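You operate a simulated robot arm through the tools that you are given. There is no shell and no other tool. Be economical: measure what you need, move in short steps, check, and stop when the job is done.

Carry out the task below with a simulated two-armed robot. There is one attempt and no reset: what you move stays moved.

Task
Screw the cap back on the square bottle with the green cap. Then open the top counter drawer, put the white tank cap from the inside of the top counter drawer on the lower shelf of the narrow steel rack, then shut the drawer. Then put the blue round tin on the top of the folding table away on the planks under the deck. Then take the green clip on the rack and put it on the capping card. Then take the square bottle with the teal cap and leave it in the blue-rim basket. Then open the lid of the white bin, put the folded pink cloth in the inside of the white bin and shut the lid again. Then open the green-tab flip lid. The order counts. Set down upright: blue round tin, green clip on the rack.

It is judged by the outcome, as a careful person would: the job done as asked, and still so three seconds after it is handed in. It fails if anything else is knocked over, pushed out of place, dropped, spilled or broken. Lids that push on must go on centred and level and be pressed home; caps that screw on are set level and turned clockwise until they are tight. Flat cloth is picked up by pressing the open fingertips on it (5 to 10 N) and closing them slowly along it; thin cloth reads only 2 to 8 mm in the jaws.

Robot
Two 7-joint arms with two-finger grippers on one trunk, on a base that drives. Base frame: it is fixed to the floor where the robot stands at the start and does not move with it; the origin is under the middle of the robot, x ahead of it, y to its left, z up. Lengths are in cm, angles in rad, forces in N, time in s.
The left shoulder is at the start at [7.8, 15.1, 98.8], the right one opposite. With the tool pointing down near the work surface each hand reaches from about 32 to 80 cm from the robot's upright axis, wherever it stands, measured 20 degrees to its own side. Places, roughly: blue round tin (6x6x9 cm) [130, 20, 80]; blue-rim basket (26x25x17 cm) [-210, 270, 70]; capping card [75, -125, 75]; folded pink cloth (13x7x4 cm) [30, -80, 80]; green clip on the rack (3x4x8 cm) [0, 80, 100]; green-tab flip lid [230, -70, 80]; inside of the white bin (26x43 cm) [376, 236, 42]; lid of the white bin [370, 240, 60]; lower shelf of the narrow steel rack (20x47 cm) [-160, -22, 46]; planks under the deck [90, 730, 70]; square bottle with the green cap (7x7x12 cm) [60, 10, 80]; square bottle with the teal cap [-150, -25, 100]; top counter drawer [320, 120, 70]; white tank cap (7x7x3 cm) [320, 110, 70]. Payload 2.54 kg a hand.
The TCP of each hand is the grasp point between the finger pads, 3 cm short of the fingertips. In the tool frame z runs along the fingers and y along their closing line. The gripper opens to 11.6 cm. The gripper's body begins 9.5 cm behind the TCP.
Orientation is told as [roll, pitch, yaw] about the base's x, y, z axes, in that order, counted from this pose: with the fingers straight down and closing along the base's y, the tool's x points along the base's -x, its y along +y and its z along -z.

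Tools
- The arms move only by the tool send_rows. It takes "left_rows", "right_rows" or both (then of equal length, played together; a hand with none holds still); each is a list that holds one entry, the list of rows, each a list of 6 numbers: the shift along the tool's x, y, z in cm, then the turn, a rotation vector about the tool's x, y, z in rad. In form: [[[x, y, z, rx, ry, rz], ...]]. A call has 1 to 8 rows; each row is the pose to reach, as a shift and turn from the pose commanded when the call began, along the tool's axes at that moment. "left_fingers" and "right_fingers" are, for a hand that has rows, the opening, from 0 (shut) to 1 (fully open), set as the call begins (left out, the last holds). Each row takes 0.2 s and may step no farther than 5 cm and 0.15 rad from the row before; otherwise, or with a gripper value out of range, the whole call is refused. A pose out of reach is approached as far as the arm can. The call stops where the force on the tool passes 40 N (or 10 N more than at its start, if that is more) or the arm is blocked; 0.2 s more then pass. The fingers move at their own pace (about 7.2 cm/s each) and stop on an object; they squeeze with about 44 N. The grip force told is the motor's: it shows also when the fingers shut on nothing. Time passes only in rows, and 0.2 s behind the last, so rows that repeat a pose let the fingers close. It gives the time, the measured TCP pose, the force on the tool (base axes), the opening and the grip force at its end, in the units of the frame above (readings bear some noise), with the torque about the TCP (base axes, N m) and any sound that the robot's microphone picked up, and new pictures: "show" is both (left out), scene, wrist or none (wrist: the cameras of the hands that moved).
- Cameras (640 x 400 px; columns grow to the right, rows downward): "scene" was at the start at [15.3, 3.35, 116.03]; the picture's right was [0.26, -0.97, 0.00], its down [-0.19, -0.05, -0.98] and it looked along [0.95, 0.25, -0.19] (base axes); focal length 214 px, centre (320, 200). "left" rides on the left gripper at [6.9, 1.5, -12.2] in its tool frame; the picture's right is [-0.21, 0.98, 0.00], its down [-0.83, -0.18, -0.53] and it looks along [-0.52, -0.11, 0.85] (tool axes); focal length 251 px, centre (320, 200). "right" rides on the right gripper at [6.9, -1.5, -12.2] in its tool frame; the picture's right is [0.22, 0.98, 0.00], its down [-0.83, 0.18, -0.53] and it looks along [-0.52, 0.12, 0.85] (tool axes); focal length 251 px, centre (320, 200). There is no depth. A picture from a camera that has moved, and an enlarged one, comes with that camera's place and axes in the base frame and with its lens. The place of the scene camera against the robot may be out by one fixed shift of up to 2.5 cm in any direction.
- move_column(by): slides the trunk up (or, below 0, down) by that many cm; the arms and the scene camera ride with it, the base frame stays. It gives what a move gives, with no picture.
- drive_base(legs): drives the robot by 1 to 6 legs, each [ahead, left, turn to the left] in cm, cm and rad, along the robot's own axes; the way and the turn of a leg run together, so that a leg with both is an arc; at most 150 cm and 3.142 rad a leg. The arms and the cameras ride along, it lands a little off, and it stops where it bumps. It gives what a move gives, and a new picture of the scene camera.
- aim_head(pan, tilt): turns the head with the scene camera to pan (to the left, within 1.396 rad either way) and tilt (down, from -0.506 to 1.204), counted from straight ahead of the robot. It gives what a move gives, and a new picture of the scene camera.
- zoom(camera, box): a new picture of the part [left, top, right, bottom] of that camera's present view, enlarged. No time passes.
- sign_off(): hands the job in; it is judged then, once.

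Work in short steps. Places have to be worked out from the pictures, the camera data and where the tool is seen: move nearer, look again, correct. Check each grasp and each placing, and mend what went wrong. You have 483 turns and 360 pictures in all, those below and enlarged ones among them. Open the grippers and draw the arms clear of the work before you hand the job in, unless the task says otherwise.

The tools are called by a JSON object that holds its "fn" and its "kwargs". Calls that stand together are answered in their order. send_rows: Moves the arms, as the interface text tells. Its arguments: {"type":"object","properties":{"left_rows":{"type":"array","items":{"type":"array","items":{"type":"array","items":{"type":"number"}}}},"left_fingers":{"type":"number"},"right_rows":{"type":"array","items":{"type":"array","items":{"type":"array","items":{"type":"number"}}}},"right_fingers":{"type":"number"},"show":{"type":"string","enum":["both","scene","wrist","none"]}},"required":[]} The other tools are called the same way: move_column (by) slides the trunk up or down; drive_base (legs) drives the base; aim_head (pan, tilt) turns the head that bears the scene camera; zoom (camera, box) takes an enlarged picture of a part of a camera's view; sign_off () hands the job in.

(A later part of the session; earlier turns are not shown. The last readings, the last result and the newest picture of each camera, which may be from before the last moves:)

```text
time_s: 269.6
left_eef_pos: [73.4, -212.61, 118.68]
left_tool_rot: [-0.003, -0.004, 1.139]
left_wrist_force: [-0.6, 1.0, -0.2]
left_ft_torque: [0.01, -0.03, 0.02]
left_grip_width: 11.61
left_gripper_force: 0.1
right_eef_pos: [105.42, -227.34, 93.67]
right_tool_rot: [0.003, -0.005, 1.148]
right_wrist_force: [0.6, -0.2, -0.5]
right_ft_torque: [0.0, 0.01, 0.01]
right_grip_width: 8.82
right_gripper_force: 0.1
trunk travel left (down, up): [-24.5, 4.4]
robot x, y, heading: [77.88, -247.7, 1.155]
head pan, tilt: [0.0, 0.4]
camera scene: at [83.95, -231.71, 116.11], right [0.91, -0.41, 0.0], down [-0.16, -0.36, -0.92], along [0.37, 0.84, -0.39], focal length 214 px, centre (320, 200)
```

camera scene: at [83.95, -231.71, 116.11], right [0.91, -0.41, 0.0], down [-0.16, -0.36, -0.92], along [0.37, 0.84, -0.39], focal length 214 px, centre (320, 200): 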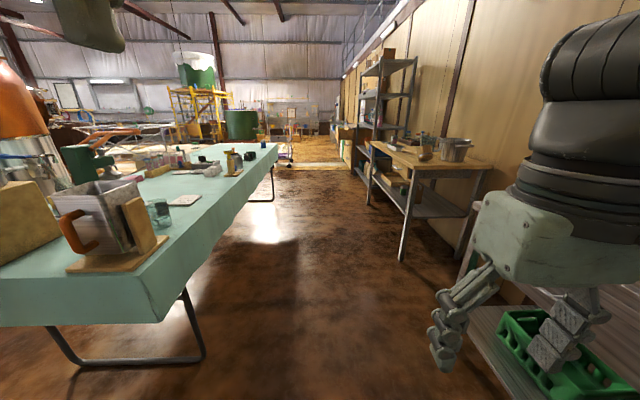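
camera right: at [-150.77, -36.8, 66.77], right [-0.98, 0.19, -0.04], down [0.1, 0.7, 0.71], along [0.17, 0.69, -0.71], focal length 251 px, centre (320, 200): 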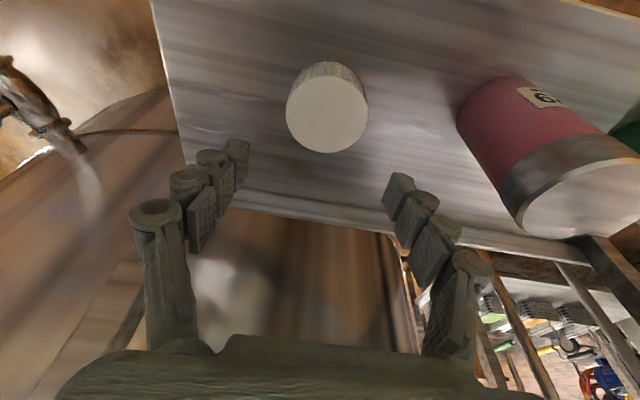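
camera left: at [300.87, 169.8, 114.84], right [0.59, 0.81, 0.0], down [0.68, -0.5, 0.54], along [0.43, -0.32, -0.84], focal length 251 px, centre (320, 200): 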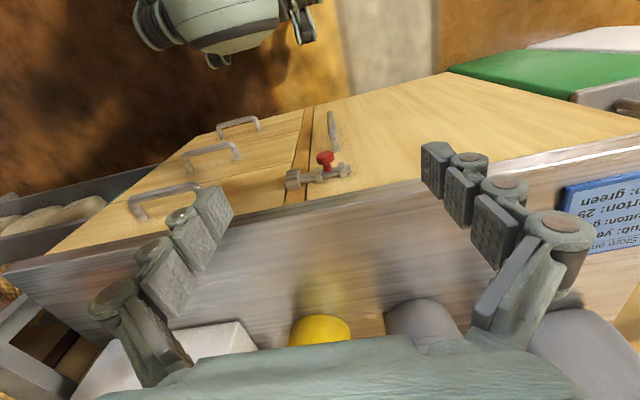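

I drive up the aisle 340 cm and look toward the cart and the drawer.

{"fn": "drive_base", "kwargs": {"legs": [[120, 0, 0.01], [110, 0, 0], [110, 10, 0]]}}

```text
time_s: 286.2
left_eef_pos: [199.0, 104.3, 118.58]
left_tool_rot: [-0.005, -0.005, 1.146]
left_wrist_force: [-1.1, 0.1, 0.8]
left_ft_torque: [0.0, 0.0, 0.02]
left_grip_width: 11.58
left_gripper_force: 0.0
right_eef_pos: [231.17, 89.76, 93.79]
right_tool_rot: [0.003, -0.006, 1.152]
right_wrist_force: [-0.3, 0.7, -0.3]
right_ft_torque: [-0.02, 0.01, -0.03]
right_grip_width: 8.83
right_gripper_force: 0.0
trunk travel left (down, up): [-24.5, 4.4]
robot x, y, heading: [203.99, 69.58, 1.157]
head pan, tilt: [0.0, 0.4]
camera scene: at [209.68, 85.23, 116.11], right [0.92, -0.4, 0.0], down [-0.16, -0.36, -0.92], along [0.37, 0.84, -0.39], focal length 214 px, centre (320, 200)
```

scene: 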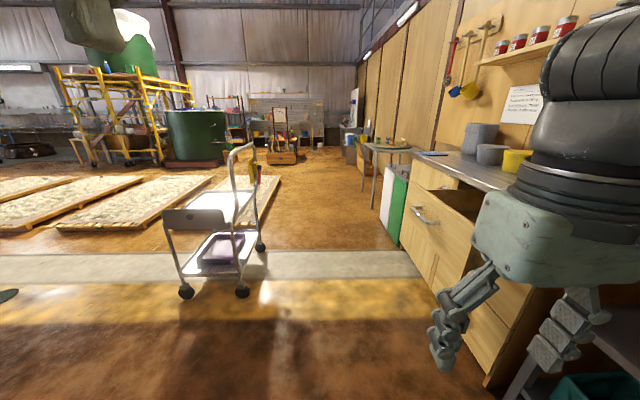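

The cart stands where it was. I go to a spot slightly right of the drawer and turn to face it, keeping away from the cart.

{"fn": "drive_base", "kwargs": {"legs": [[77, 12, 0], [0, 0, -1.56]]}}

```text
time_s: 294.3
left_eef_pos: [257.66, 150.74, 118.71]
left_tool_rot: [-0.003, -0.007, -0.392]
left_wrist_force: [-0.2, -0.2, 0.1]
left_ft_torque: [0.02, -0.02, 0.01]
left_grip_width: 11.61
left_gripper_force: 0.0
right_eef_pos: [244.12, 117.84, 93.72]
right_tool_rot: [0.003, -0.006, -0.381]
right_wrist_force: [0.6, 0.0, -0.1]
right_ft_torque: [-0.02, 0.02, 0.0]
right_grip_width: 8.86
right_gripper_force: 0.1
trunk travel left (down, up): [-24.5, 4.4]
robot x, y, heading: [223.38, 144.62, -0.377]
head pan, tilt: [0.0, 0.4]
camera scene: at [237.38, 139.69, 116.11], right [-0.37, -0.93, 0.0], down [-0.36, 0.14, -0.92], along [0.86, -0.34, -0.39], focal length 214 px, centre (320, 200)
```

scene: 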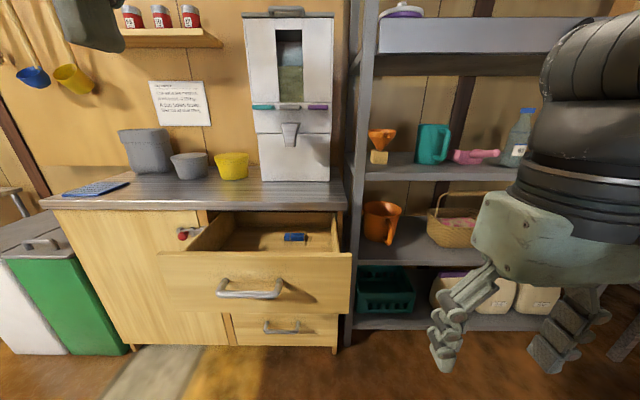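

The drawer is still open with its bar near [283, 140, 72]. I lower the left hand, closed and tilted back, to just in front of the bar.

{"fn": "send_rows", "kwargs": {"left_rows": [[[-1, 0, 4.5, 0, -0.06, 0], [-2, 0, 9, 0, -0.12, 0], [-3, 0, 13.5, 0, -0.18, 0], [-4, 0, 18, 0, -0.24, 0], [-6, 0, 22.5, 0, -0.3, 0], [-8, 0, 27, 0, -0.36, 0], [-10, 0, 31.5, 0, -0.42, 0], [-12, 0, 36, 0, -0.5, 0]]], "left_fingers": 0, "show": "none"}}

{"fn": "send_rows", "kwargs": {"left_rows": [[[2.2, 0, 4.4, 0, 0, 0], [4.6, 0, 8.4, 0, 0, 0], [4.6, 0, 8.4, 0, 0, 0]]], "show": "both"}}

```text
time_s: 296.1
left_eef_pos: [270.34, 144.84, 82.85]
left_tool_rot: [-0.005, -0.504, -0.389]
left_wrist_force: [0.2, -0.3, 0.3]
left_ft_torque: [-0.01, 0.0, 0.02]
left_grip_width: 0.01
left_gripper_force: 28.8
left hand out of reach, approached as far as the arm can: row 7, 8
right_eef_pos: [244.21, 118.02, 93.69]
right_tool_rot: [0.005, -0.004, -0.381]
right_wrist_force: [-0.2, 0.7, 0.0]
right_ft_torque: [0.01, 0.0, 0.01]
right_grip_width: 8.85
right_gripper_force: 0.0
trunk travel left (down, up): [-24.5, 4.4]
robot x, y, heading: [222.56, 145.0, -0.378]
head pan, tilt: [0.0, 0.4]
```

```text
time_s: 296.9
left_eef_pos: [270.39, 144.9, 73.35]
left_tool_rot: [-0.002, -0.505, -0.388]
left_wrist_force: [0.4, 0.0, 0.0]
left_ft_torque: [0.0, -0.03, 0.01]
left_grip_width: 0.0
left_gripper_force: 28.4
right_eef_pos: [244.15, 117.94, 93.67]
right_tool_rot: [0.003, -0.006, -0.383]
right_wrist_force: [-0.5, -0.4, -0.3]
right_ft_torque: [0.01, -0.01, 0.02]
right_grip_width: 8.81
right_gripper_force: 0.0
trunk travel left (down, up): [-24.5, 4.4]
robot x, y, heading: [223.19, 144.81, -0.372]
head pan, tilt: [0.0, 0.4]
camera scene: at [237.38, 139.7, 116.11], right [-0.37, -0.93, 0.0], down [-0.36, 0.14, -0.92], along [0.86, -0.34, -0.39], focal length 214 px, centre (320, 200)
camera left: at [259.77, 150.98, 80.59], right [0.55, 0.83, 0.1], down [0.36, -0.34, 0.87], along [0.76, -0.44, -0.49], focal length 251 px, centre (320, 200)
```

scene: 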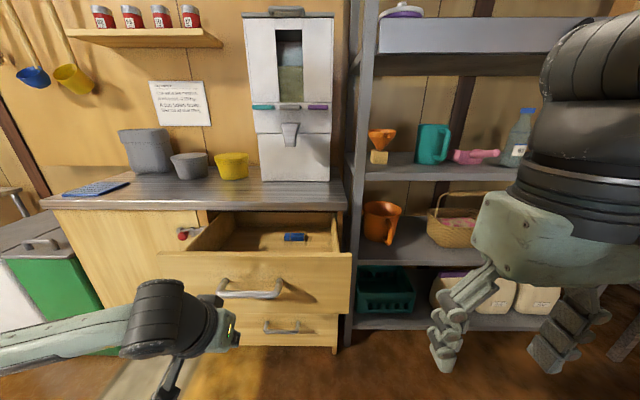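
left: 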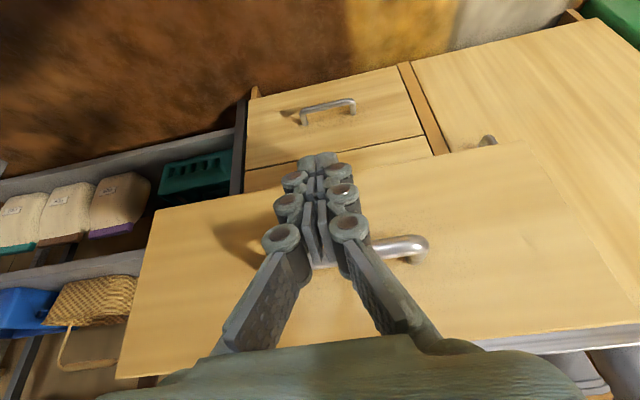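

The closed fingers face the bar. I drive ahead 28 cm to push the drawer in.

{"fn": "drive_base", "kwargs": {"legs": [[28, 0, 0]]}}

```text
time_s: 298.8
left_eef_pos: [296.43, 134.54, 73.33]
left_tool_rot: [-0.004, -0.504, -0.389]
left_wrist_force: [0.9, 0.7, -0.2]
left_ft_torque: [0.01, 0.0, 0.01]
left_grip_width: 0.0
left_gripper_force: 29.0
right_eef_pos: [270.31, 107.71, 93.64]
right_tool_rot: [0.004, -0.005, -0.384]
right_wrist_force: [0.6, -0.3, -0.6]
right_ft_torque: [0.01, 0.01, -0.01]
right_grip_width: 8.8
right_gripper_force: 0.1
trunk travel left (down, up): [-24.5, 4.4]
robot x, y, heading: [248.87, 134.46, -0.373]
head pan, tilt: [0.0, 0.4]
camera scene: at [263.49, 129.4, 116.1], right [-0.37, -0.93, 0.0], down [-0.36, 0.14, -0.92], along [0.86, -0.34, -0.39], focal length 214 px, centre (320, 200)
```

scene: 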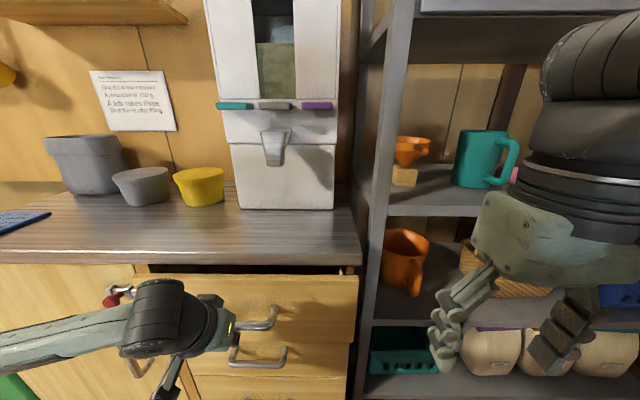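

Almost shut. I push the last centimetres with the arm, which stops on force.

{"fn": "send_rows", "kwargs": {"left_rows": [[[-1.75, 0, 0.97, 0, 0, 0], [-3.5, 0, 1.93, 0, 0, 0], [-5.25, 0, 2.9, 0, 0, 0], [-7, 0, 3.86, 0, 0, 0], [-8.76, 0, 4.83, 0, 0, 0]]], "show": "both"}}

```text
time_s: 299.8
left_eef_pos: [301.88, 132.16, 72.77]
left_tool_rot: [-0.001, -0.477, -0.397]
left_wrist_force: [-5.8, 2.7, 0.8]
left_ft_torque: [0.04, 0.1, 0.04]
left_grip_width: 0.0
left_gripper_force: 29.0
right_eef_pos: [270.43, 107.75, 93.47]
right_tool_rot: [0.005, -0.002, -0.383]
right_wrist_force: [1.3, 0.4, 0.4]
right_ft_torque: [0.03, 0.05, 0.0]
right_grip_width: 8.82
right_gripper_force: 0.0
trunk travel left (down, up): [-24.5, 4.4]
robot x, y, heading: [249.27, 134.36, -0.371]
head pan, tilt: [0.0, 0.4]
stopped in row 4 (left hand): the force on the tool passed its limit at 70 N (the readings are from after the stop); the commanded pose is now the measured one
camera scene: at [263.53, 129.41, 116.08], right [-0.37, -0.93, 0.0], down [-0.36, 0.14, -0.92], along [0.86, -0.34, -0.39], focal length 214 px, centre (320, 200)
camera left: at [291.53, 138.31, 80.41], right [0.55, 0.83, 0.1], down [0.38, -0.36, 0.85], along [0.74, -0.44, -0.51], focal length 251 px, centre (320, 200)
```

scene: 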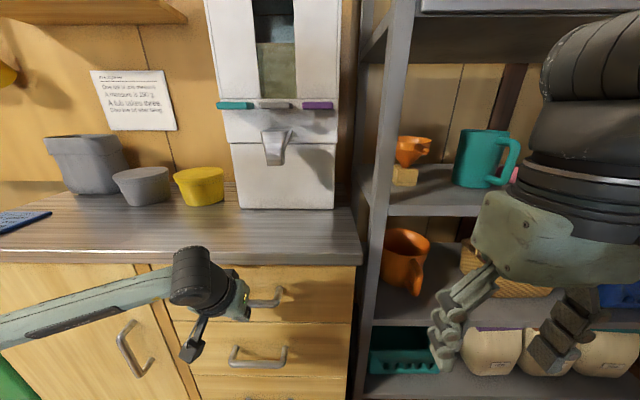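
left: 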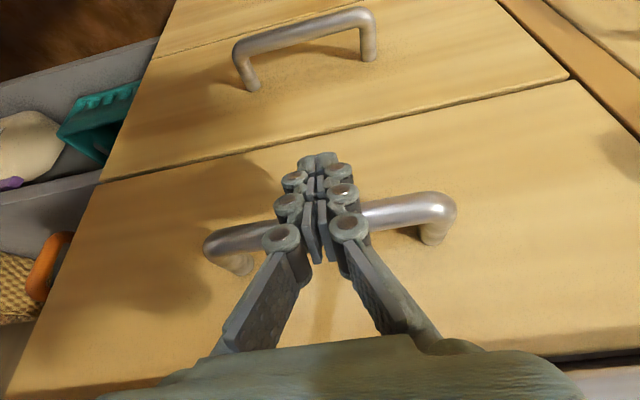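

The drawer is flush shut. I back away and return the left hand to its carrying pose.

{"fn": "drive_base", "kwargs": {"legs": [[-14, 0, 0]]}}

{"fn": "send_rows", "kwargs": {"left_rows": [[[-1, 0, -4.5, 0, 0.06, 0], [-2, 0, -9, 0, 0.12, 0], [-3, 0, -13.5, 0, 0.18, 0], [-4, 0, -18, 0, 0.24, 0], [-5, 0, -22.5, 0, 0.3, 0], [-6, 0, -27, 0, 0.36, 0], [-7, 0, -31.5, 0, 0.42, 0], [-8, 0, -36, 0, 0.48, 0]]], "left_fingers": 1, "show": "scene"}}

```text
time_s: 301.1
left_eef_pos: [288.6, 137.27, 72.89]
left_tool_rot: [-0.001, -0.48, -0.399]
left_wrist_force: [-0.4, 0.1, -0.3]
left_ft_torque: [0.01, 0.01, 0.04]
left_grip_width: 0.0
left_gripper_force: 28.8
right_eef_pos: [257.07, 112.85, 93.67]
right_tool_rot: [0.004, -0.004, -0.386]
right_wrist_force: [0.9, 0.5, -0.2]
right_ft_torque: [-0.03, -0.02, -0.01]
right_grip_width: 8.8
right_gripper_force: 0.0
trunk travel left (down, up): [-24.5, 4.4]
robot x, y, heading: [235.78, 139.29, -0.377]
head pan, tilt: [0.0, 0.4]
camera scene: at [250.26, 134.62, 116.12], right [-0.37, -0.93, 0.0], down [-0.36, 0.14, -0.92], along [0.86, -0.34, -0.39], focal length 214 px, centre (320, 200)
```

scene: 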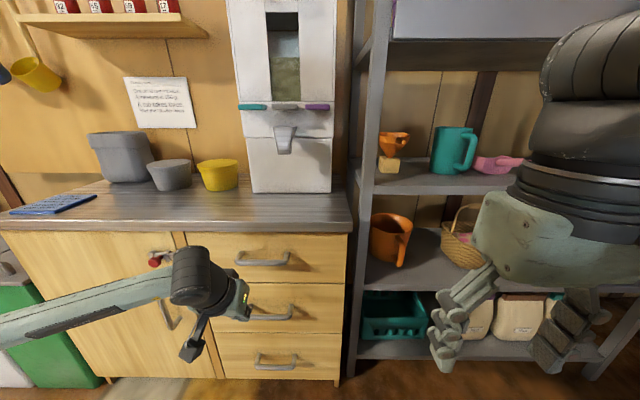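

```text
time_s: 302.9
left_eef_pos: [279.7, 140.82, 108.81]
left_tool_rot: [-0.001, 0.003, -0.399]
left_wrist_force: [0.5, -0.6, 0.3]
left_ft_torque: [-0.01, 0.03, 0.0]
left_grip_width: 11.62
left_gripper_force: 0.1
right_eef_pos: [256.97, 112.76, 93.65]
right_tool_rot: [0.004, -0.003, -0.384]
right_wrist_force: [0.1, 0.3, -0.5]
right_ft_torque: [0.0, -0.01, 0.01]
right_grip_width: 8.84
right_gripper_force: 0.1
trunk travel left (down, up): [-24.5, 4.4]
robot x, y, heading: [236.11, 139.63, -0.375]
head pan, tilt: [0.0, 0.4]
camera scene: at [250.23, 134.59, 116.12], right [-0.37, -0.93, 0.0], down [-0.36, 0.14, -0.92], along [0.86, -0.34, -0.39], focal length 214 px, centre (320, 200)
```

scene: 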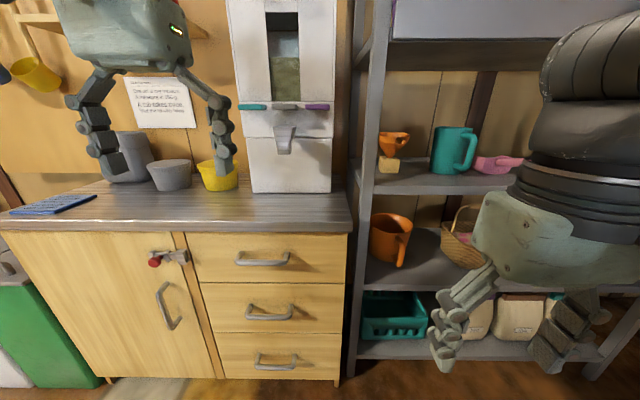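

Next the blue tin. I move sideways to be opposite it in the aisle and turn around to face the table from the far side.

{"fn": "drive_base", "kwargs": {"legs": [[16, -148, 0], [0, 0, 1.55], [0, 0, 1.56]]}}

```text
time_s: 325.1
left_eef_pos: [153.83, -5.4, 108.66]
left_tool_rot: [-0.002, 0.001, 2.715]
left_wrist_force: [-0.2, 0.4, -0.1]
left_ft_torque: [0.01, 0.02, 0.0]
left_grip_width: 11.58
left_gripper_force: 0.2
right_eef_pos: [177.28, 22.06, 93.69]
right_tool_rot: [0.003, -0.004, 2.733]
right_wrist_force: [-0.4, 0.1, -0.4]
right_ft_torque: [-0.01, -0.02, -0.03]
right_grip_width: 8.82
right_gripper_force: 0.0
trunk travel left (down, up): [-24.5, 4.4]
robot x, y, heading: [197.84, -4.96, 2.742]
head pan, tilt: [0.0, 0.4]
camera scene: at [182.54, 2.07, 116.11], right [0.39, 0.92, 0.0], down [0.36, -0.15, -0.92], along [-0.85, 0.36, -0.39], focal length 214 px, centre (320, 200)
```

scene: 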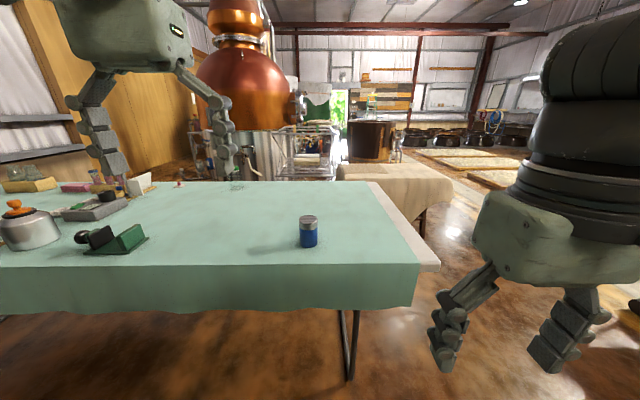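

The tin stands at about [126, 22]. I drive forward 20 cm and 12 cm right so that the left hand is in front of it.

{"fn": "drive_base", "kwargs": {"legs": [[20, -12, 0]]}}

{"fn": "send_rows", "kwargs": {"left_rows": [[[-2, 0, 1, 0, -0.1, 0], [-4, 0, 2, 0, -0.2, 0], [-6, 0, 3, 0, -0.3, 0], [-8, 0, 4, 0, -0.4, 0], [-8, 0, 5, 0, -0.5, 0], [-8, 0, 6, 0, -0.5, 0]]], "show": "both"}}

```text
time_s: 326.9
left_eef_pos: [140.48, 13.56, 108.62]
left_tool_rot: [0.0, 0.0, 2.714]
left_wrist_force: [0.2, -1.0, 0.4]
left_ft_torque: [0.0, 0.01, 0.02]
left_grip_width: 11.61
left_gripper_force: 0.1
right_eef_pos: [163.8, 40.99, 93.73]
right_tool_rot: [0.006, -0.006, 2.729]
right_wrist_force: [1.1, 0.1, -0.3]
right_ft_torque: [-0.01, 0.02, 0.01]
right_grip_width: 8.81
right_gripper_force: 0.1
trunk travel left (down, up): [-24.5, 4.4]
robot x, y, heading: [184.28, 13.74, 2.734]
head pan, tilt: [0.0, 0.4]
camera scene: at [169.01, 20.97, 116.1], right [0.39, 0.92, 0.0], down [0.36, -0.15, -0.92], along [-0.85, 0.36, -0.39], focal length 214 px, centre (320, 200)
```

scene: 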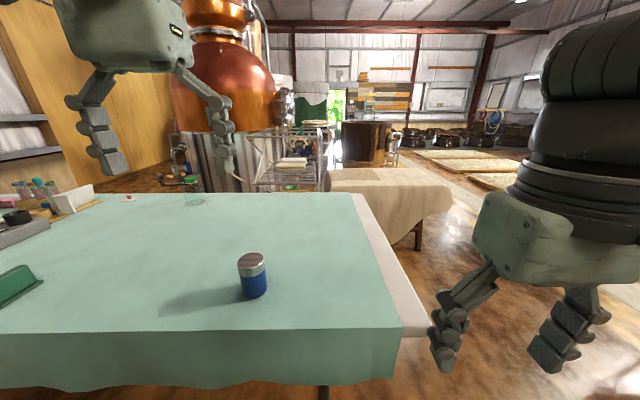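

```text
time_s: 328.3
left_eef_pos: [133.05, 16.83, 102.67]
left_tool_rot: [-0.001, -0.502, 2.716]
left_wrist_force: [0.3, 0.0, -0.7]
left_ft_torque: [0.0, 0.01, 0.01]
left_grip_width: 11.6
left_gripper_force: 0.0
right_eef_pos: [163.89, 40.88, 93.7]
right_tool_rot: [0.003, -0.004, 2.73]
right_wrist_force: [-0.1, -0.1, 0.7]
right_ft_torque: [-0.01, 0.04, 0.01]
right_grip_width: 8.81
right_gripper_force: 0.0
trunk travel left (down, up): [-24.5, 4.4]
robot x, y, heading: [184.12, 13.82, 2.74]
head pan, tilt: [0.0, 0.4]
camera scene: at [169.03, 20.93, 116.11], right [0.39, 0.92, 0.0], down [0.36, -0.15, -0.92], along [-0.85, 0.36, -0.39], focal length 214 px, centre (320, 200)
camera left: at [143.24, 10.59, 109.94], right [-0.58, -0.81, 0.1], down [-0.35, 0.36, 0.87], along [-0.74, 0.46, -0.49], focal length 251 px, centre (320, 200)
```

scene: 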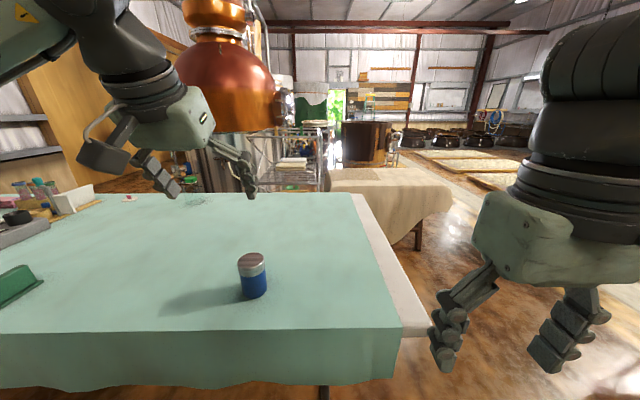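
left: 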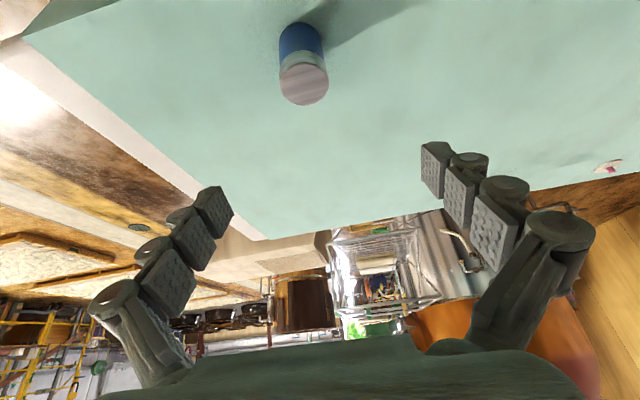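

The tin is at about [126.7, 21.2]. I bring the open left hand down around it.

{"fn": "send_rows", "kwargs": {"left_rows": [[[-1.5, -0.5, 2.5, 0, 0, 0], [-2, -1, 6.5, 0, 0, 0], [-0.8, -1.4, 11, 0, 0, 0], [1.0, -1.4, 15.5, 0, 0, 0], [2.8, -1.4, 20, 0, 0, 0], [4.64, -1.4, 24.3, 0, 0, 0], [4.64, -1.4, 24.3, 0, 0, 0]]], "show": "wrist"}}

```text
time_s: 329.9
left_eef_pos: [126.9, 21.14, 79.02]
left_tool_rot: [-0.002, -0.501, 2.714]
left_wrist_force: [0.2, -0.3, -0.2]
left_ft_torque: [0.0, 0.02, 0.02]
left_grip_width: 11.58
left_gripper_force: 0.0
right_eef_pos: [163.86, 40.98, 93.69]
right_tool_rot: [0.003, -0.005, 2.731]
right_wrist_force: [0.0, 0.0, -0.9]
right_ft_torque: [-0.01, 0.01, 0.02]
right_grip_width: 8.83
right_gripper_force: 0.0
trunk travel left (down, up): [-24.5, 4.4]
robot x, y, heading: [184.47, 13.78, 2.742]
head pan, tilt: [0.0, 0.4]
camera left: at [137.03, 14.95, 86.34], right [-0.58, -0.81, 0.1], down [-0.35, 0.36, 0.86], along [-0.74, 0.46, -0.49], focal length 251 px, centre (320, 200)
```

left: 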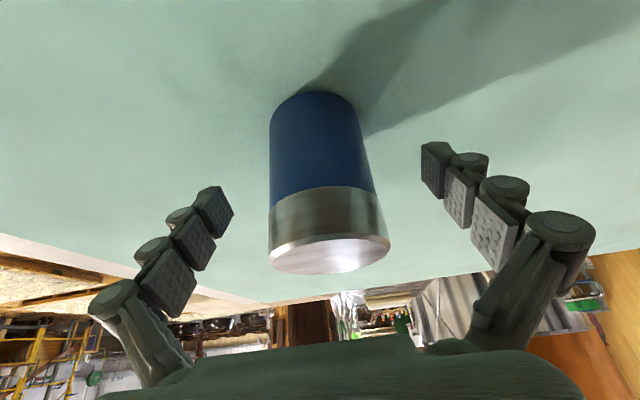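

Well placed. Close on the tin and lift it.

{"fn": "send_rows", "kwargs": {"left_rows": [[[0, 0, 0, 0, 0, 0], [0, 0, 0, 0, 0, 0], [0, 0, 0, 0, 0, 0], [0, 0, 0, 0, 0, 0]]], "left_fingers": 0, "show": "none"}}

{"fn": "send_rows", "kwargs": {"left_rows": [[[-2.2, 0, -4, 0, 0, 0], [-4.4, 0, -8, 0, 0, 0], [-6.6, 0, -12, 0, 0, 0], [-8.8, 0, -16, 0, 0, 0], [-8, 0, -20.5, 0, 0, 0]]], "show": "both"}}

```text
time_s: 330.9
left_eef_pos: [126.91, 21.16, 79.11]
left_tool_rot: [-0.002, -0.501, 2.713]
left_wrist_force: [0.5, -0.6, 0.6]
left_ft_torque: [-0.08, -0.01, 0.01]
left_grip_width: 5.81
left_gripper_force: 43.7
right_eef_pos: [163.91, 40.96, 93.72]
right_tool_rot: [0.004, -0.006, 2.729]
right_wrist_force: [0.5, 0.1, -0.1]
right_ft_torque: [0.0, 0.02, 0.01]
right_grip_width: 8.81
right_gripper_force: 0.0
trunk travel left (down, up): [-24.5, 4.4]
robot x, y, heading: [184.0, 13.66, 2.74]
head pan, tilt: [0.0, 0.4]
```

```text
time_s: 332.1
left_eef_pos: [129.26, 20.24, 100.86]
left_tool_rot: [0.0, -0.5, 2.714]
left_wrist_force: [-0.3, 0.5, -1.1]
left_ft_torque: [0.01, 0.01, 0.01]
left_grip_width: 5.86
left_gripper_force: 44.2
right_eef_pos: [163.76, 40.9, 93.77]
right_tool_rot: [0.003, -0.007, 2.73]
right_wrist_force: [0.0, -0.6, -0.5]
right_ft_torque: [0.03, -0.02, 0.02]
right_grip_width: 8.84
right_gripper_force: 0.1
trunk travel left (down, up): [-24.5, 4.4]
robot x, y, heading: [184.28, 13.49, 2.735]
head pan, tilt: [0.0, 0.4]
camera scene: at [169.06, 20.93, 116.12], right [0.39, 0.92, 0.0], down [0.36, -0.15, -0.92], along [-0.85, 0.36, -0.39], focal length 214 px, centre (320, 200)
camera left: at [139.4, 14.06, 108.16], right [-0.58, -0.81, 0.1], down [-0.35, 0.36, 0.86], along [-0.74, 0.46, -0.49], focal length 251 px, centre (320, 200)
```

scene: 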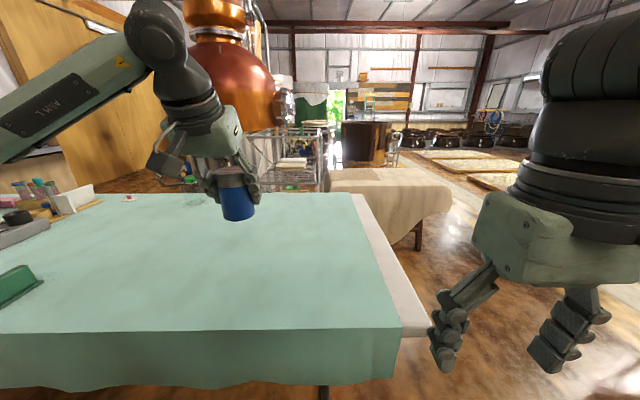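
left: 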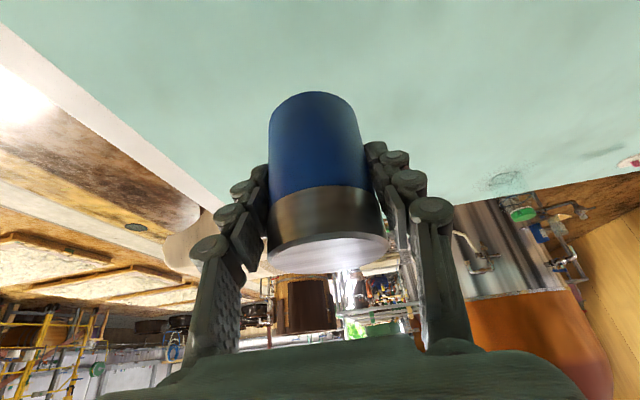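

The tin is held upright. I pull it in, then turn to face along the hall and drive on, looking as I go.

{"fn": "send_rows", "kwargs": {"left_rows": [[[4, 0, -2.2, 0, 0, 0], [8, 0, -4.4, 0, 0, 0], [12, 0, -6.6, 0, 0, 0], [14, 0, -7.7, 0, 0, 0]]], "show": "none"}}

{"fn": "drive_base", "kwargs": {"legs": [[-10, 0, 0], [0, 0, -1.57], [110, 0, 0], [110, 0, 0]]}}

```text
time_s: 333.1
left_eef_pos: [143.7, 13.53, 100.93]
left_tool_rot: [-0.001, -0.499, 2.717]
left_wrist_force: [0.3, 0.3, -1.4]
left_ft_torque: [0.02, -0.01, 0.03]
left_grip_width: 5.83
left_gripper_force: 43.0
right_eef_pos: [163.89, 40.95, 93.66]
right_tool_rot: [0.002, -0.005, 2.731]
right_wrist_force: [-0.4, 0.0, -0.3]
right_ft_torque: [-0.02, -0.01, 0.02]
right_grip_width: 8.81
right_gripper_force: 0.1
trunk travel left (down, up): [-24.5, 4.4]
robot x, y, heading: [184.64, 13.83, 2.736]
head pan, tilt: [0.0, 0.4]
```

```text
time_s: 348.5
left_eef_pos: [279.03, 250.18, 100.9]
left_tool_rot: [-0.001, -0.499, 1.156]
left_wrist_force: [-0.8, -0.2, -1.3]
left_ft_torque: [0.0, -0.02, -0.02]
left_grip_width: 5.83
left_gripper_force: 44.2
right_eef_pos: [306.68, 230.52, 93.71]
right_tool_rot: [0.002, -0.005, 1.169]
right_wrist_force: [0.2, 0.4, -0.3]
right_ft_torque: [-0.01, 0.01, -0.04]
right_grip_width: 8.81
right_gripper_force: 0.1
trunk travel left (down, up): [-24.5, 4.4]
robot x, y, heading: [279.43, 209.84, 1.176]
head pan, tilt: [0.0, 0.4]
camera scene: at [285.16, 225.42, 116.11], right [0.92, -0.38, 0.0], down [-0.15, -0.36, -0.92], along [0.35, 0.85, -0.39], focal length 214 px, centre (320, 200)
```

scene: 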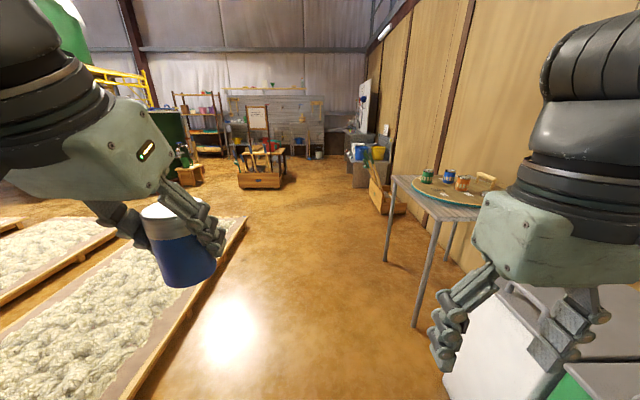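

Beds on the left, a table on the right; the lane between is clear. I drive on about 295 cm, drifting a little left.

{"fn": "drive_base", "kwargs": {"legs": [[130, 22, 0], [130, 0, 0], [35, 0, 0]]}}

{"fn": "aim_head", "kwargs": {"pan": 0.9, "tilt": 0.2}}

```text
time_s: 363.1
left_eef_pos: [362.66, 532.41, 100.95]
left_tool_rot: [-0.002, -0.498, 1.193]
left_wrist_force: [-0.5, 0.4, -1.2]
left_ft_torque: [0.01, -0.02, -0.02]
left_grip_width: 5.8
left_gripper_force: 43.6
right_eef_pos: [390.95, 513.65, 93.72]
right_tool_rot: [0.004, -0.005, 1.211]
right_wrist_force: [-0.3, 0.0, -1.1]
right_ft_torque: [0.01, 0.01, 0.0]
right_grip_width: 8.81
right_gripper_force: 0.1
trunk travel left (down, up): [-24.5, 4.4]
robot x, y, heading: [364.55, 491.85, 1.212]
head pan, tilt: [0.0, 0.4]
camera scene: at [369.87, 507.89, 116.1], right [0.94, -0.35, 0.0], down [-0.14, -0.37, -0.92], along [0.32, 0.86, -0.39], focal length 214 px, centre (320, 200)
```

scene: 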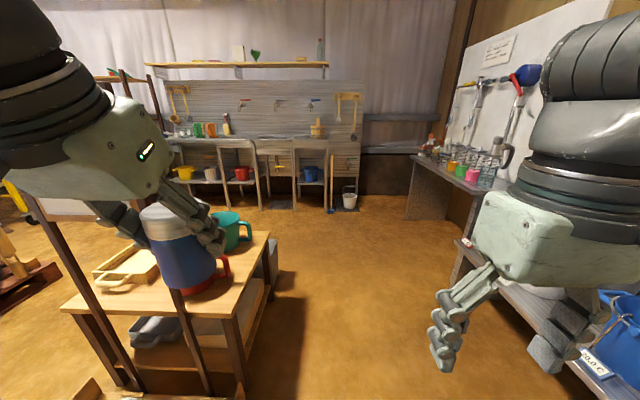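

```text
time_s: 364.3
left_eef_pos: [362.55, 532.33, 100.83]
left_tool_rot: [-0.002, -0.502, 1.195]
left_wrist_force: [0.0, 1.0, -1.1]
left_ft_torque: [0.01, -0.03, 0.03]
left_grip_width: 5.83
left_gripper_force: 44.1
right_eef_pos: [391.0, 513.62, 93.8]
right_tool_rot: [0.004, -0.005, 1.21]
right_wrist_force: [0.2, 0.1, 0.3]
right_ft_torque: [-0.01, 0.02, 0.0]
right_grip_width: 8.8
right_gripper_force: 0.1
trunk travel left (down, up): [-24.5, 4.4]
robot x, y, heading: [365.01, 491.84, 1.219]
head pan, tilt: [0.901, 0.201]
camera scene: at [361.81, 507.14, 117.96], right [0.85, 0.52, 0.0], down [0.1, -0.17, -0.98], along [-0.51, 0.84, -0.2], focal length 214 px, centre (320, 200)
```

scene: 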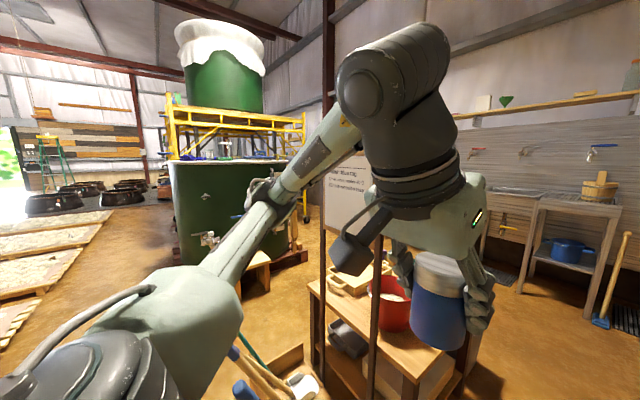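

I'm beside a tool stand, with the green vat in front of the scaffold. The lane between the beds and the vat leads toward the scaffold's open side. I turn left in place and look down it.

{"fn": "drive_base", "kwargs": {"legs": [[-6, 0, 0], [0, 0, 1.5]]}}

{"fn": "aim_head", "kwargs": {"pan": -0.3, "tilt": 0.3}}

```text
time_s: 369.1
left_eef_pos: [322.24, 486.03, 101.01]
left_tool_rot: [-0.001, -0.5, 2.717]
left_wrist_force: [1.6, -0.8, -1.2]
left_ft_torque: [0.01, 0.02, 0.01]
left_grip_width: 5.82
left_gripper_force: 44.1
right_eef_pos: [342.34, 513.48, 93.66]
right_tool_rot: [0.002, -0.005, 2.731]
right_wrist_force: [0.0, 0.3, 0.5]
right_ft_torque: [0.0, -0.02, -0.01]
right_grip_width: 8.82
right_gripper_force: 0.0
trunk travel left (down, up): [-24.5, 4.4]
robot x, y, heading: [362.37, 485.97, 2.736]
head pan, tilt: [0.901, 0.201]
camera scene: at [347.77, 485.45, 117.96], right [-0.48, 0.88, 0.0], down [0.18, 0.1, -0.98], along [-0.86, -0.47, -0.2], focal length 214 px, centre (320, 200)
```

scene: 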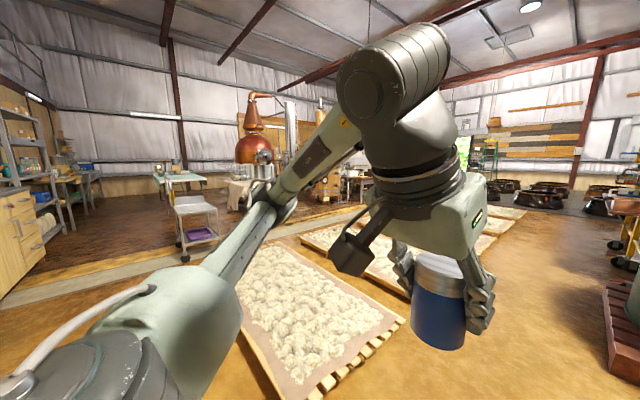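

```text
time_s: 370.5
left_eef_pos: [322.22, 486.1, 100.99]
left_tool_rot: [-0.002, -0.501, 2.716]
left_wrist_force: [0.4, 0.2, -1.7]
left_ft_torque: [0.03, 0.01, 0.0]
left_grip_width: 5.83
left_gripper_force: 44.3
right_eef_pos: [342.29, 513.55, 93.59]
right_tool_rot: [0.006, -0.005, 2.731]
right_wrist_force: [0.7, 0.2, 0.0]
right_ft_torque: [-0.01, -0.01, -0.03]
right_grip_width: 8.82
right_gripper_force: 0.0
trunk travel left (down, up): [-24.5, 4.4]
robot x, y, heading: [362.68, 486.06, 2.736]
head pan, tilt: [-0.3, 0.3]
camera scene: at [348.85, 495.94, 117.04], right [0.65, 0.76, 0.0], down [0.23, -0.19, -0.96], along [-0.73, 0.62, -0.3], focal length 214 px, centre (320, 200)
```

scene: 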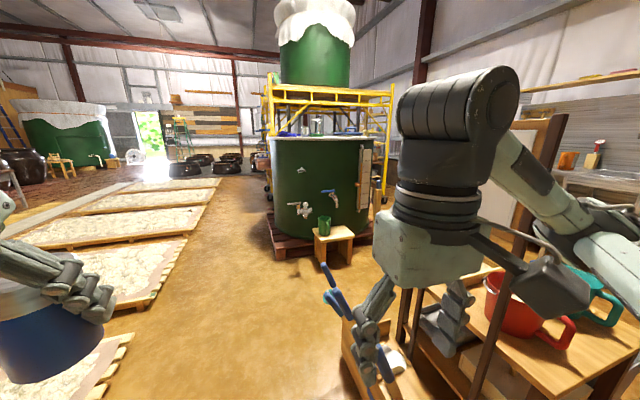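

The lane is clear with the vat on the right. I drift left toward its middle and advance, and extend the right hand a little to bring its elbow in.

{"fn": "drive_base", "kwargs": {"legs": [[70, 27, 0]]}}

{"fn": "send_rows", "kwargs": {"right_rows": [[[-4, 0, -3, 0, 0, 0], [-8, 0, -6, 0, 0, 0], [-12, 1, -9, 0, 0, 0]]], "show": "scene"}}

```text
time_s: 374.6
left_eef_pos: [247.08, 489.76, 100.93]
left_tool_rot: [-0.002, -0.499, 2.708]
left_wrist_force: [0.4, -0.4, -1.7]
left_ft_torque: [-0.01, -0.03, 0.05]
left_grip_width: 5.81
left_gripper_force: 43.9
right_eef_pos: [267.38, 517.07, 93.78]
right_tool_rot: [0.005, -0.004, 2.721]
right_wrist_force: [-0.3, 0.0, -0.1]
right_ft_torque: [-0.02, -0.02, 0.0]
right_grip_width: 8.84
right_gripper_force: 0.1
trunk travel left (down, up): [-24.5, 4.4]
robot x, y, heading: [287.38, 489.35, 2.725]
head pan, tilt: [-0.3, 0.3]
camera scene: at [273.78, 499.35, 117.03], right [0.65, 0.76, 0.0], down [0.22, -0.19, -0.96], along [-0.72, 0.62, -0.3], focal length 214 px, centre (320, 200)
```

scene: 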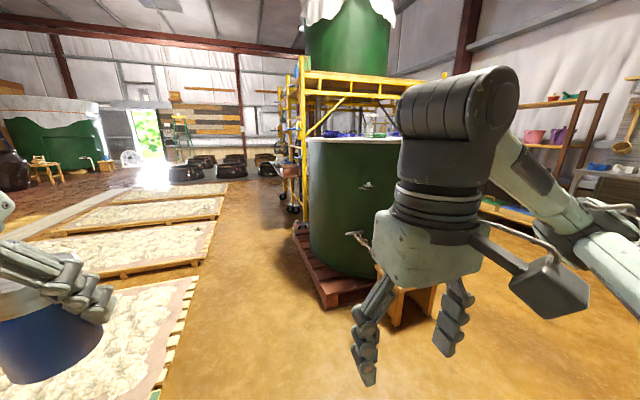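

```text
refused: row 3 steps farther than a row can; nothing moved
```

I continue along the lane 150 cm and look toward the scaffold.

{"fn": "drive_base", "kwargs": {"legs": [[85, -3, 0.01], [75, 0, 0]]}}

{"fn": "aim_head", "kwargs": {"pan": -0.9, "tilt": 0.3}}

```text
time_s: 381.0
left_eef_pos: [142.45, 538.05, 101.45]
left_tool_rot: [-0.023, -0.518, 2.687]
left_wrist_force: [0.2, 0.4, -1.2]
left_ft_torque: [-0.02, -0.02, 0.03]
left_grip_width: 5.78
left_gripper_force: 44.2
right_eef_pos: [163.4, 565.8, 94.69]
right_tool_rot: [-0.008, -0.01, 2.649]
right_wrist_force: [-0.7, 0.0, 0.1]
right_ft_torque: [-0.02, 0.0, 0.0]
right_grip_width: 8.81
right_gripper_force: 0.1
trunk travel left (down, up): [-24.5, 4.4]
robot x, y, heading: [182.57, 538.53, 2.702]
head pan, tilt: [-0.3, 0.3]
stopped in leg 2: the robot was blocked; the commanded pose is now the measured one
camera scene: at [169.4, 546.67, 117.54], right [0.68, 0.74, 0.01], down [0.21, -0.18, -0.96], along [-0.71, 0.65, -0.28], focal length 214 px, centre (320, 200)
```

scene: 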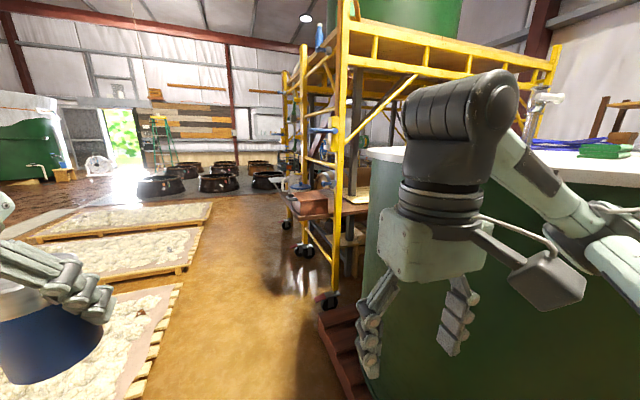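

```text
time_s: 382.0
left_eef_pos: [142.52, 538.18, 101.44]
left_tool_rot: [-0.025, -0.525, 2.693]
left_wrist_force: [0.4, -0.6, -1.2]
left_ft_torque: [-0.03, -0.01, 0.01]
left_grip_width: 5.79
left_gripper_force: 43.8
right_eef_pos: [163.54, 565.76, 94.51]
right_tool_rot: [-0.009, -0.011, 2.652]
right_wrist_force: [0.9, -0.3, 0.9]
right_ft_torque: [0.03, 0.0, 0.01]
right_grip_width: 8.84
right_gripper_force: 0.0
trunk travel left (down, up): [-24.5, 4.4]
robot x, y, heading: [182.13, 538.92, 2.704]
head pan, tilt: [-0.901, 0.3]
camera scene: at [174.36, 549.4, 117.42], right [0.97, 0.23, 0.0], down [0.06, -0.26, -0.96], along [-0.22, 0.94, -0.27], focal length 214 px, centre (320, 200)
```

scene: 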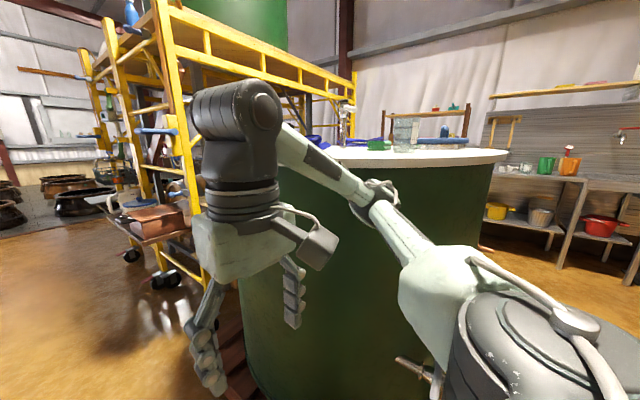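

The right side touched the vat. I move 10 cm left, away from it.

{"fn": "drive_base", "kwargs": {"legs": [[-2, 10, 0.03]]}}

{"fn": "aim_head", "kwargs": {"pan": 0.5, "tilt": 0.7}}

```text
time_s: 383.6
left_eef_pos: [139.46, 529.02, 101.04]
left_tool_rot: [-0.002, -0.502, 2.711]
left_wrist_force: [0.7, -0.4, -1.7]
left_ft_torque: [0.04, -0.01, -0.01]
left_grip_width: 5.78
left_gripper_force: 44.4
right_eef_pos: [159.61, 557.15, 93.62]
right_tool_rot: [0.011, 0.01, 2.686]
right_wrist_force: [-0.2, 0.2, 0.0]
right_ft_torque: [0.03, 0.02, -0.02]
right_grip_width: 8.82
right_gripper_force: 0.0
trunk travel left (down, up): [-24.5, 4.4]
robot x, y, heading: [179.91, 529.02, 2.737]
head pan, tilt: [-0.901, 0.3]
camera scene: at [170.74, 541.71, 117.04], right [0.97, 0.26, 0.0], down [0.08, -0.29, -0.96], along [-0.25, 0.92, -0.3], focal length 214 px, centre (320, 200)
```

scene: 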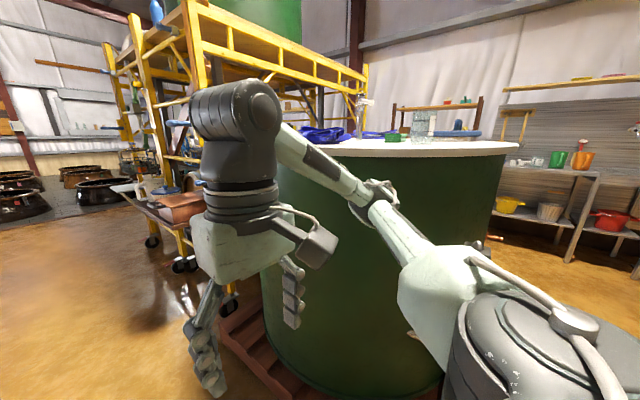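

```text
time_s: 385.1
left_eef_pos: [139.31, 529.1, 100.91]
left_tool_rot: [-0.001, -0.5, 2.709]
left_wrist_force: [0.9, -0.2, -0.9]
left_ft_torque: [-0.02, 0.0, 0.01]
left_grip_width: 5.81
left_gripper_force: 43.9
right_eef_pos: [159.63, 557.11, 93.6]
right_tool_rot: [0.011, 0.01, 2.687]
right_wrist_force: [0.2, 0.3, -0.5]
right_ft_torque: [0.0, -0.01, -0.02]
right_grip_width: 8.8
right_gripper_force: 0.1
trunk travel left (down, up): [-24.5, 4.4]
robot x, y, heading: [179.67, 529.01, 2.73]
head pan, tilt: [0.499, 0.7]
camera scene: at [164.69, 531.95, 113.43], right [-0.09, 1.0, 0.0], down [0.64, 0.06, -0.77], along [-0.76, -0.07, -0.64], focal length 214 px, centre (320, 200)
```

scene: 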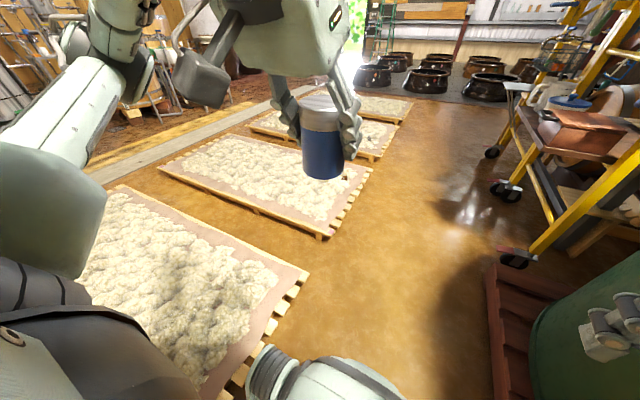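

Lane centre is about l=561. I extend the right hand forward to bring its elbow in, then go on.

{"fn": "send_rows", "kwargs": {"right_rows": [[[-3.5, 0, -2, 0, 0, 0], [-7, 0.5, -4, 0, 0, 0], [-10.5, 1, -6, 0, 0, 0], [-14, 1.5, -8, 0, 0, 0]]], "show": "none"}}

{"fn": "aim_head", "kwargs": {"pan": -0.5, "tilt": 0.3}}

```text
time_s: 386.1
left_eef_pos: [139.36, 529.06, 100.82]
left_tool_rot: [-0.001, -0.5, 2.711]
left_wrist_force: [0.0, -0.1, -0.4]
left_ft_torque: [-0.04, -0.01, 0.0]
left_grip_width: 5.81
left_gripper_force: 44.0
right_eef_pos: [146.24, 561.97, 101.23]
right_tool_rot: [0.01, 0.011, 2.687]
right_wrist_force: [0.1, -0.2, 0.5]
right_ft_torque: [-0.02, 0.01, -0.04]
right_grip_width: 8.82
right_gripper_force: 0.1
trunk travel left (down, up): [-24.5, 4.4]
robot x, y, heading: [179.69, 529.02, 2.731]
head pan, tilt: [0.499, 0.7]
```

```text
time_s: 387.4
left_eef_pos: [139.5, 529.13, 100.95]
left_tool_rot: [-0.003, -0.5, 2.71]
left_wrist_force: [-0.2, -0.5, -1.0]
left_ft_torque: [0.0, -0.01, -0.02]
left_grip_width: 5.8
left_gripper_force: 43.4
right_eef_pos: [146.35, 561.91, 101.29]
right_tool_rot: [0.011, 0.01, 2.686]
right_wrist_force: [-0.9, 0.1, 0.2]
right_ft_torque: [0.0, -0.01, -0.01]
right_grip_width: 8.82
right_gripper_force: 0.0
trunk travel left (down, up): [-24.5, 4.4]
robot x, y, heading: [179.93, 529.05, 2.737]
head pan, tilt: [-0.499, 0.3]
camera scene: at [167.4, 540.07, 117.03], right [0.79, 0.62, 0.0], down [0.18, -0.23, -0.96], along [-0.59, 0.75, -0.3], focal length 214 px, centre (320, 200)
```

scene: 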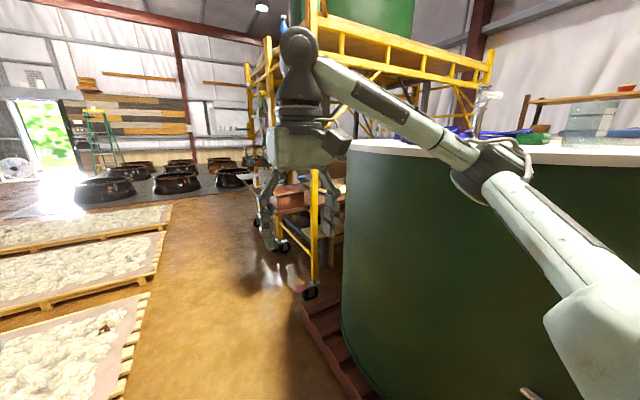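

The scaffold's near end is ahead on the right, with a plank shelf inside. I drive 165 cm on and turn right to face it.

{"fn": "drive_base", "kwargs": {"legs": [[85, 0, 0], [85, 0, 0], [0, 0, -1.57]]}}

{"fn": "aim_head", "kwargs": {"pan": 0, "tilt": 0.3}}

```text
time_s: 400.0
left_eef_pos: [23.72, 635.94, 100.89]
left_tool_rot: [-0.003, -0.499, 1.116]
left_wrist_force: [0.6, 0.3, -1.3]
left_ft_torque: [0.01, 0.0, -0.02]
left_grip_width: 5.8
left_gripper_force: 43.9
right_eef_pos: [56.35, 628.15, 101.26]
right_tool_rot: [0.012, 0.011, 1.092]
right_wrist_force: [0.0, 0.9, -0.9]
right_ft_torque: [0.02, 0.04, -0.01]
right_grip_width: 8.82
right_gripper_force: 0.0
trunk travel left (down, up): [-24.5, 4.4]
robot x, y, heading: [22.82, 595.58, 1.138]
head pan, tilt: [-0.499, 0.3]
camera scene: at [32.7, 608.17, 117.03], right [0.6, -0.8, 0.0], down [-0.24, -0.18, -0.96], along [0.77, 0.57, -0.3], focal length 214 px, centre (320, 200)
```

scene: 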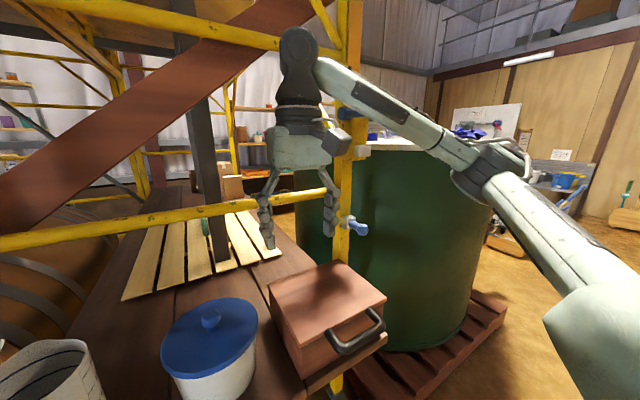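

```text
time_s: 401.0
left_eef_pos: [23.79, 635.91, 100.9]
left_tool_rot: [-0.001, -0.498, 1.118]
left_wrist_force: [-0.4, -0.1, -2.2]
left_ft_torque: [-0.01, -0.03, -0.02]
left_grip_width: 5.78
left_gripper_force: 43.8
right_eef_pos: [56.38, 628.37, 101.25]
right_tool_rot: [0.011, 0.011, 1.093]
right_wrist_force: [-0.2, 0.3, 0.1]
right_ft_torque: [-0.03, 0.01, 0.0]
right_grip_width: 8.83
right_gripper_force: 0.0
trunk travel left (down, up): [-24.5, 4.4]
robot x, y, heading: [22.88, 595.55, 1.137]
head pan, tilt: [0.0, 0.3]
camera scene: at [29.12, 611.07, 117.03], right [0.91, -0.42, 0.0], down [-0.12, -0.27, -0.96], along [0.4, 0.87, -0.3], focal length 214 px, centre (320, 200)
```

scene: 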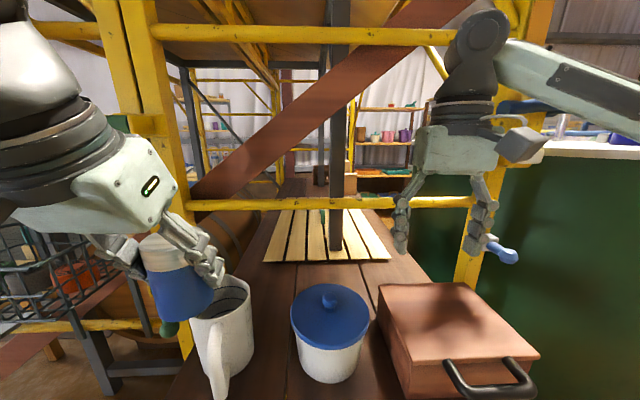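

I'm in front of the scaffold: a platform of brown planks with a mug, a jar and a copper box at the near end, and a slatted board behind. I look further down to see the free area and the platform's front edge.

{"fn": "aim_head", "kwargs": {"pan": 0, "tilt": 0.75}}

```text
time_s: 401.9
left_eef_pos: [23.89, 635.95, 100.95]
left_tool_rot: [-0.003, -0.498, 1.118]
left_wrist_force: [-0.5, 0.0, -2.0]
left_ft_torque: [-0.02, 0.0, 0.04]
left_grip_width: 5.79
left_gripper_force: 44.0
right_eef_pos: [56.52, 628.35, 101.14]
right_tool_rot: [0.011, 0.012, 1.093]
right_wrist_force: [-0.3, 0.0, -0.4]
right_ft_torque: [0.02, 0.0, -0.01]
right_grip_width: 8.84
right_gripper_force: 0.0
trunk travel left (down, up): [-24.5, 4.4]
robot x, y, heading: [22.93, 595.33, 1.138]
head pan, tilt: [0.0, 0.75]
camera scene: at [28.67, 610.12, 113.01], right [0.91, -0.42, 0.0], down [-0.29, -0.62, -0.73], along [0.31, 0.66, -0.68], focal length 214 px, centre (320, 200)
```

scene: 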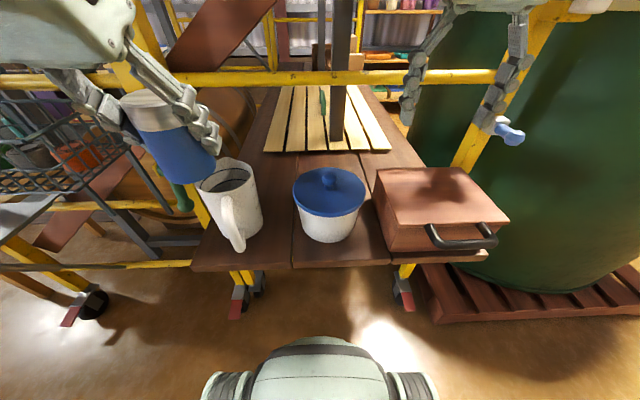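

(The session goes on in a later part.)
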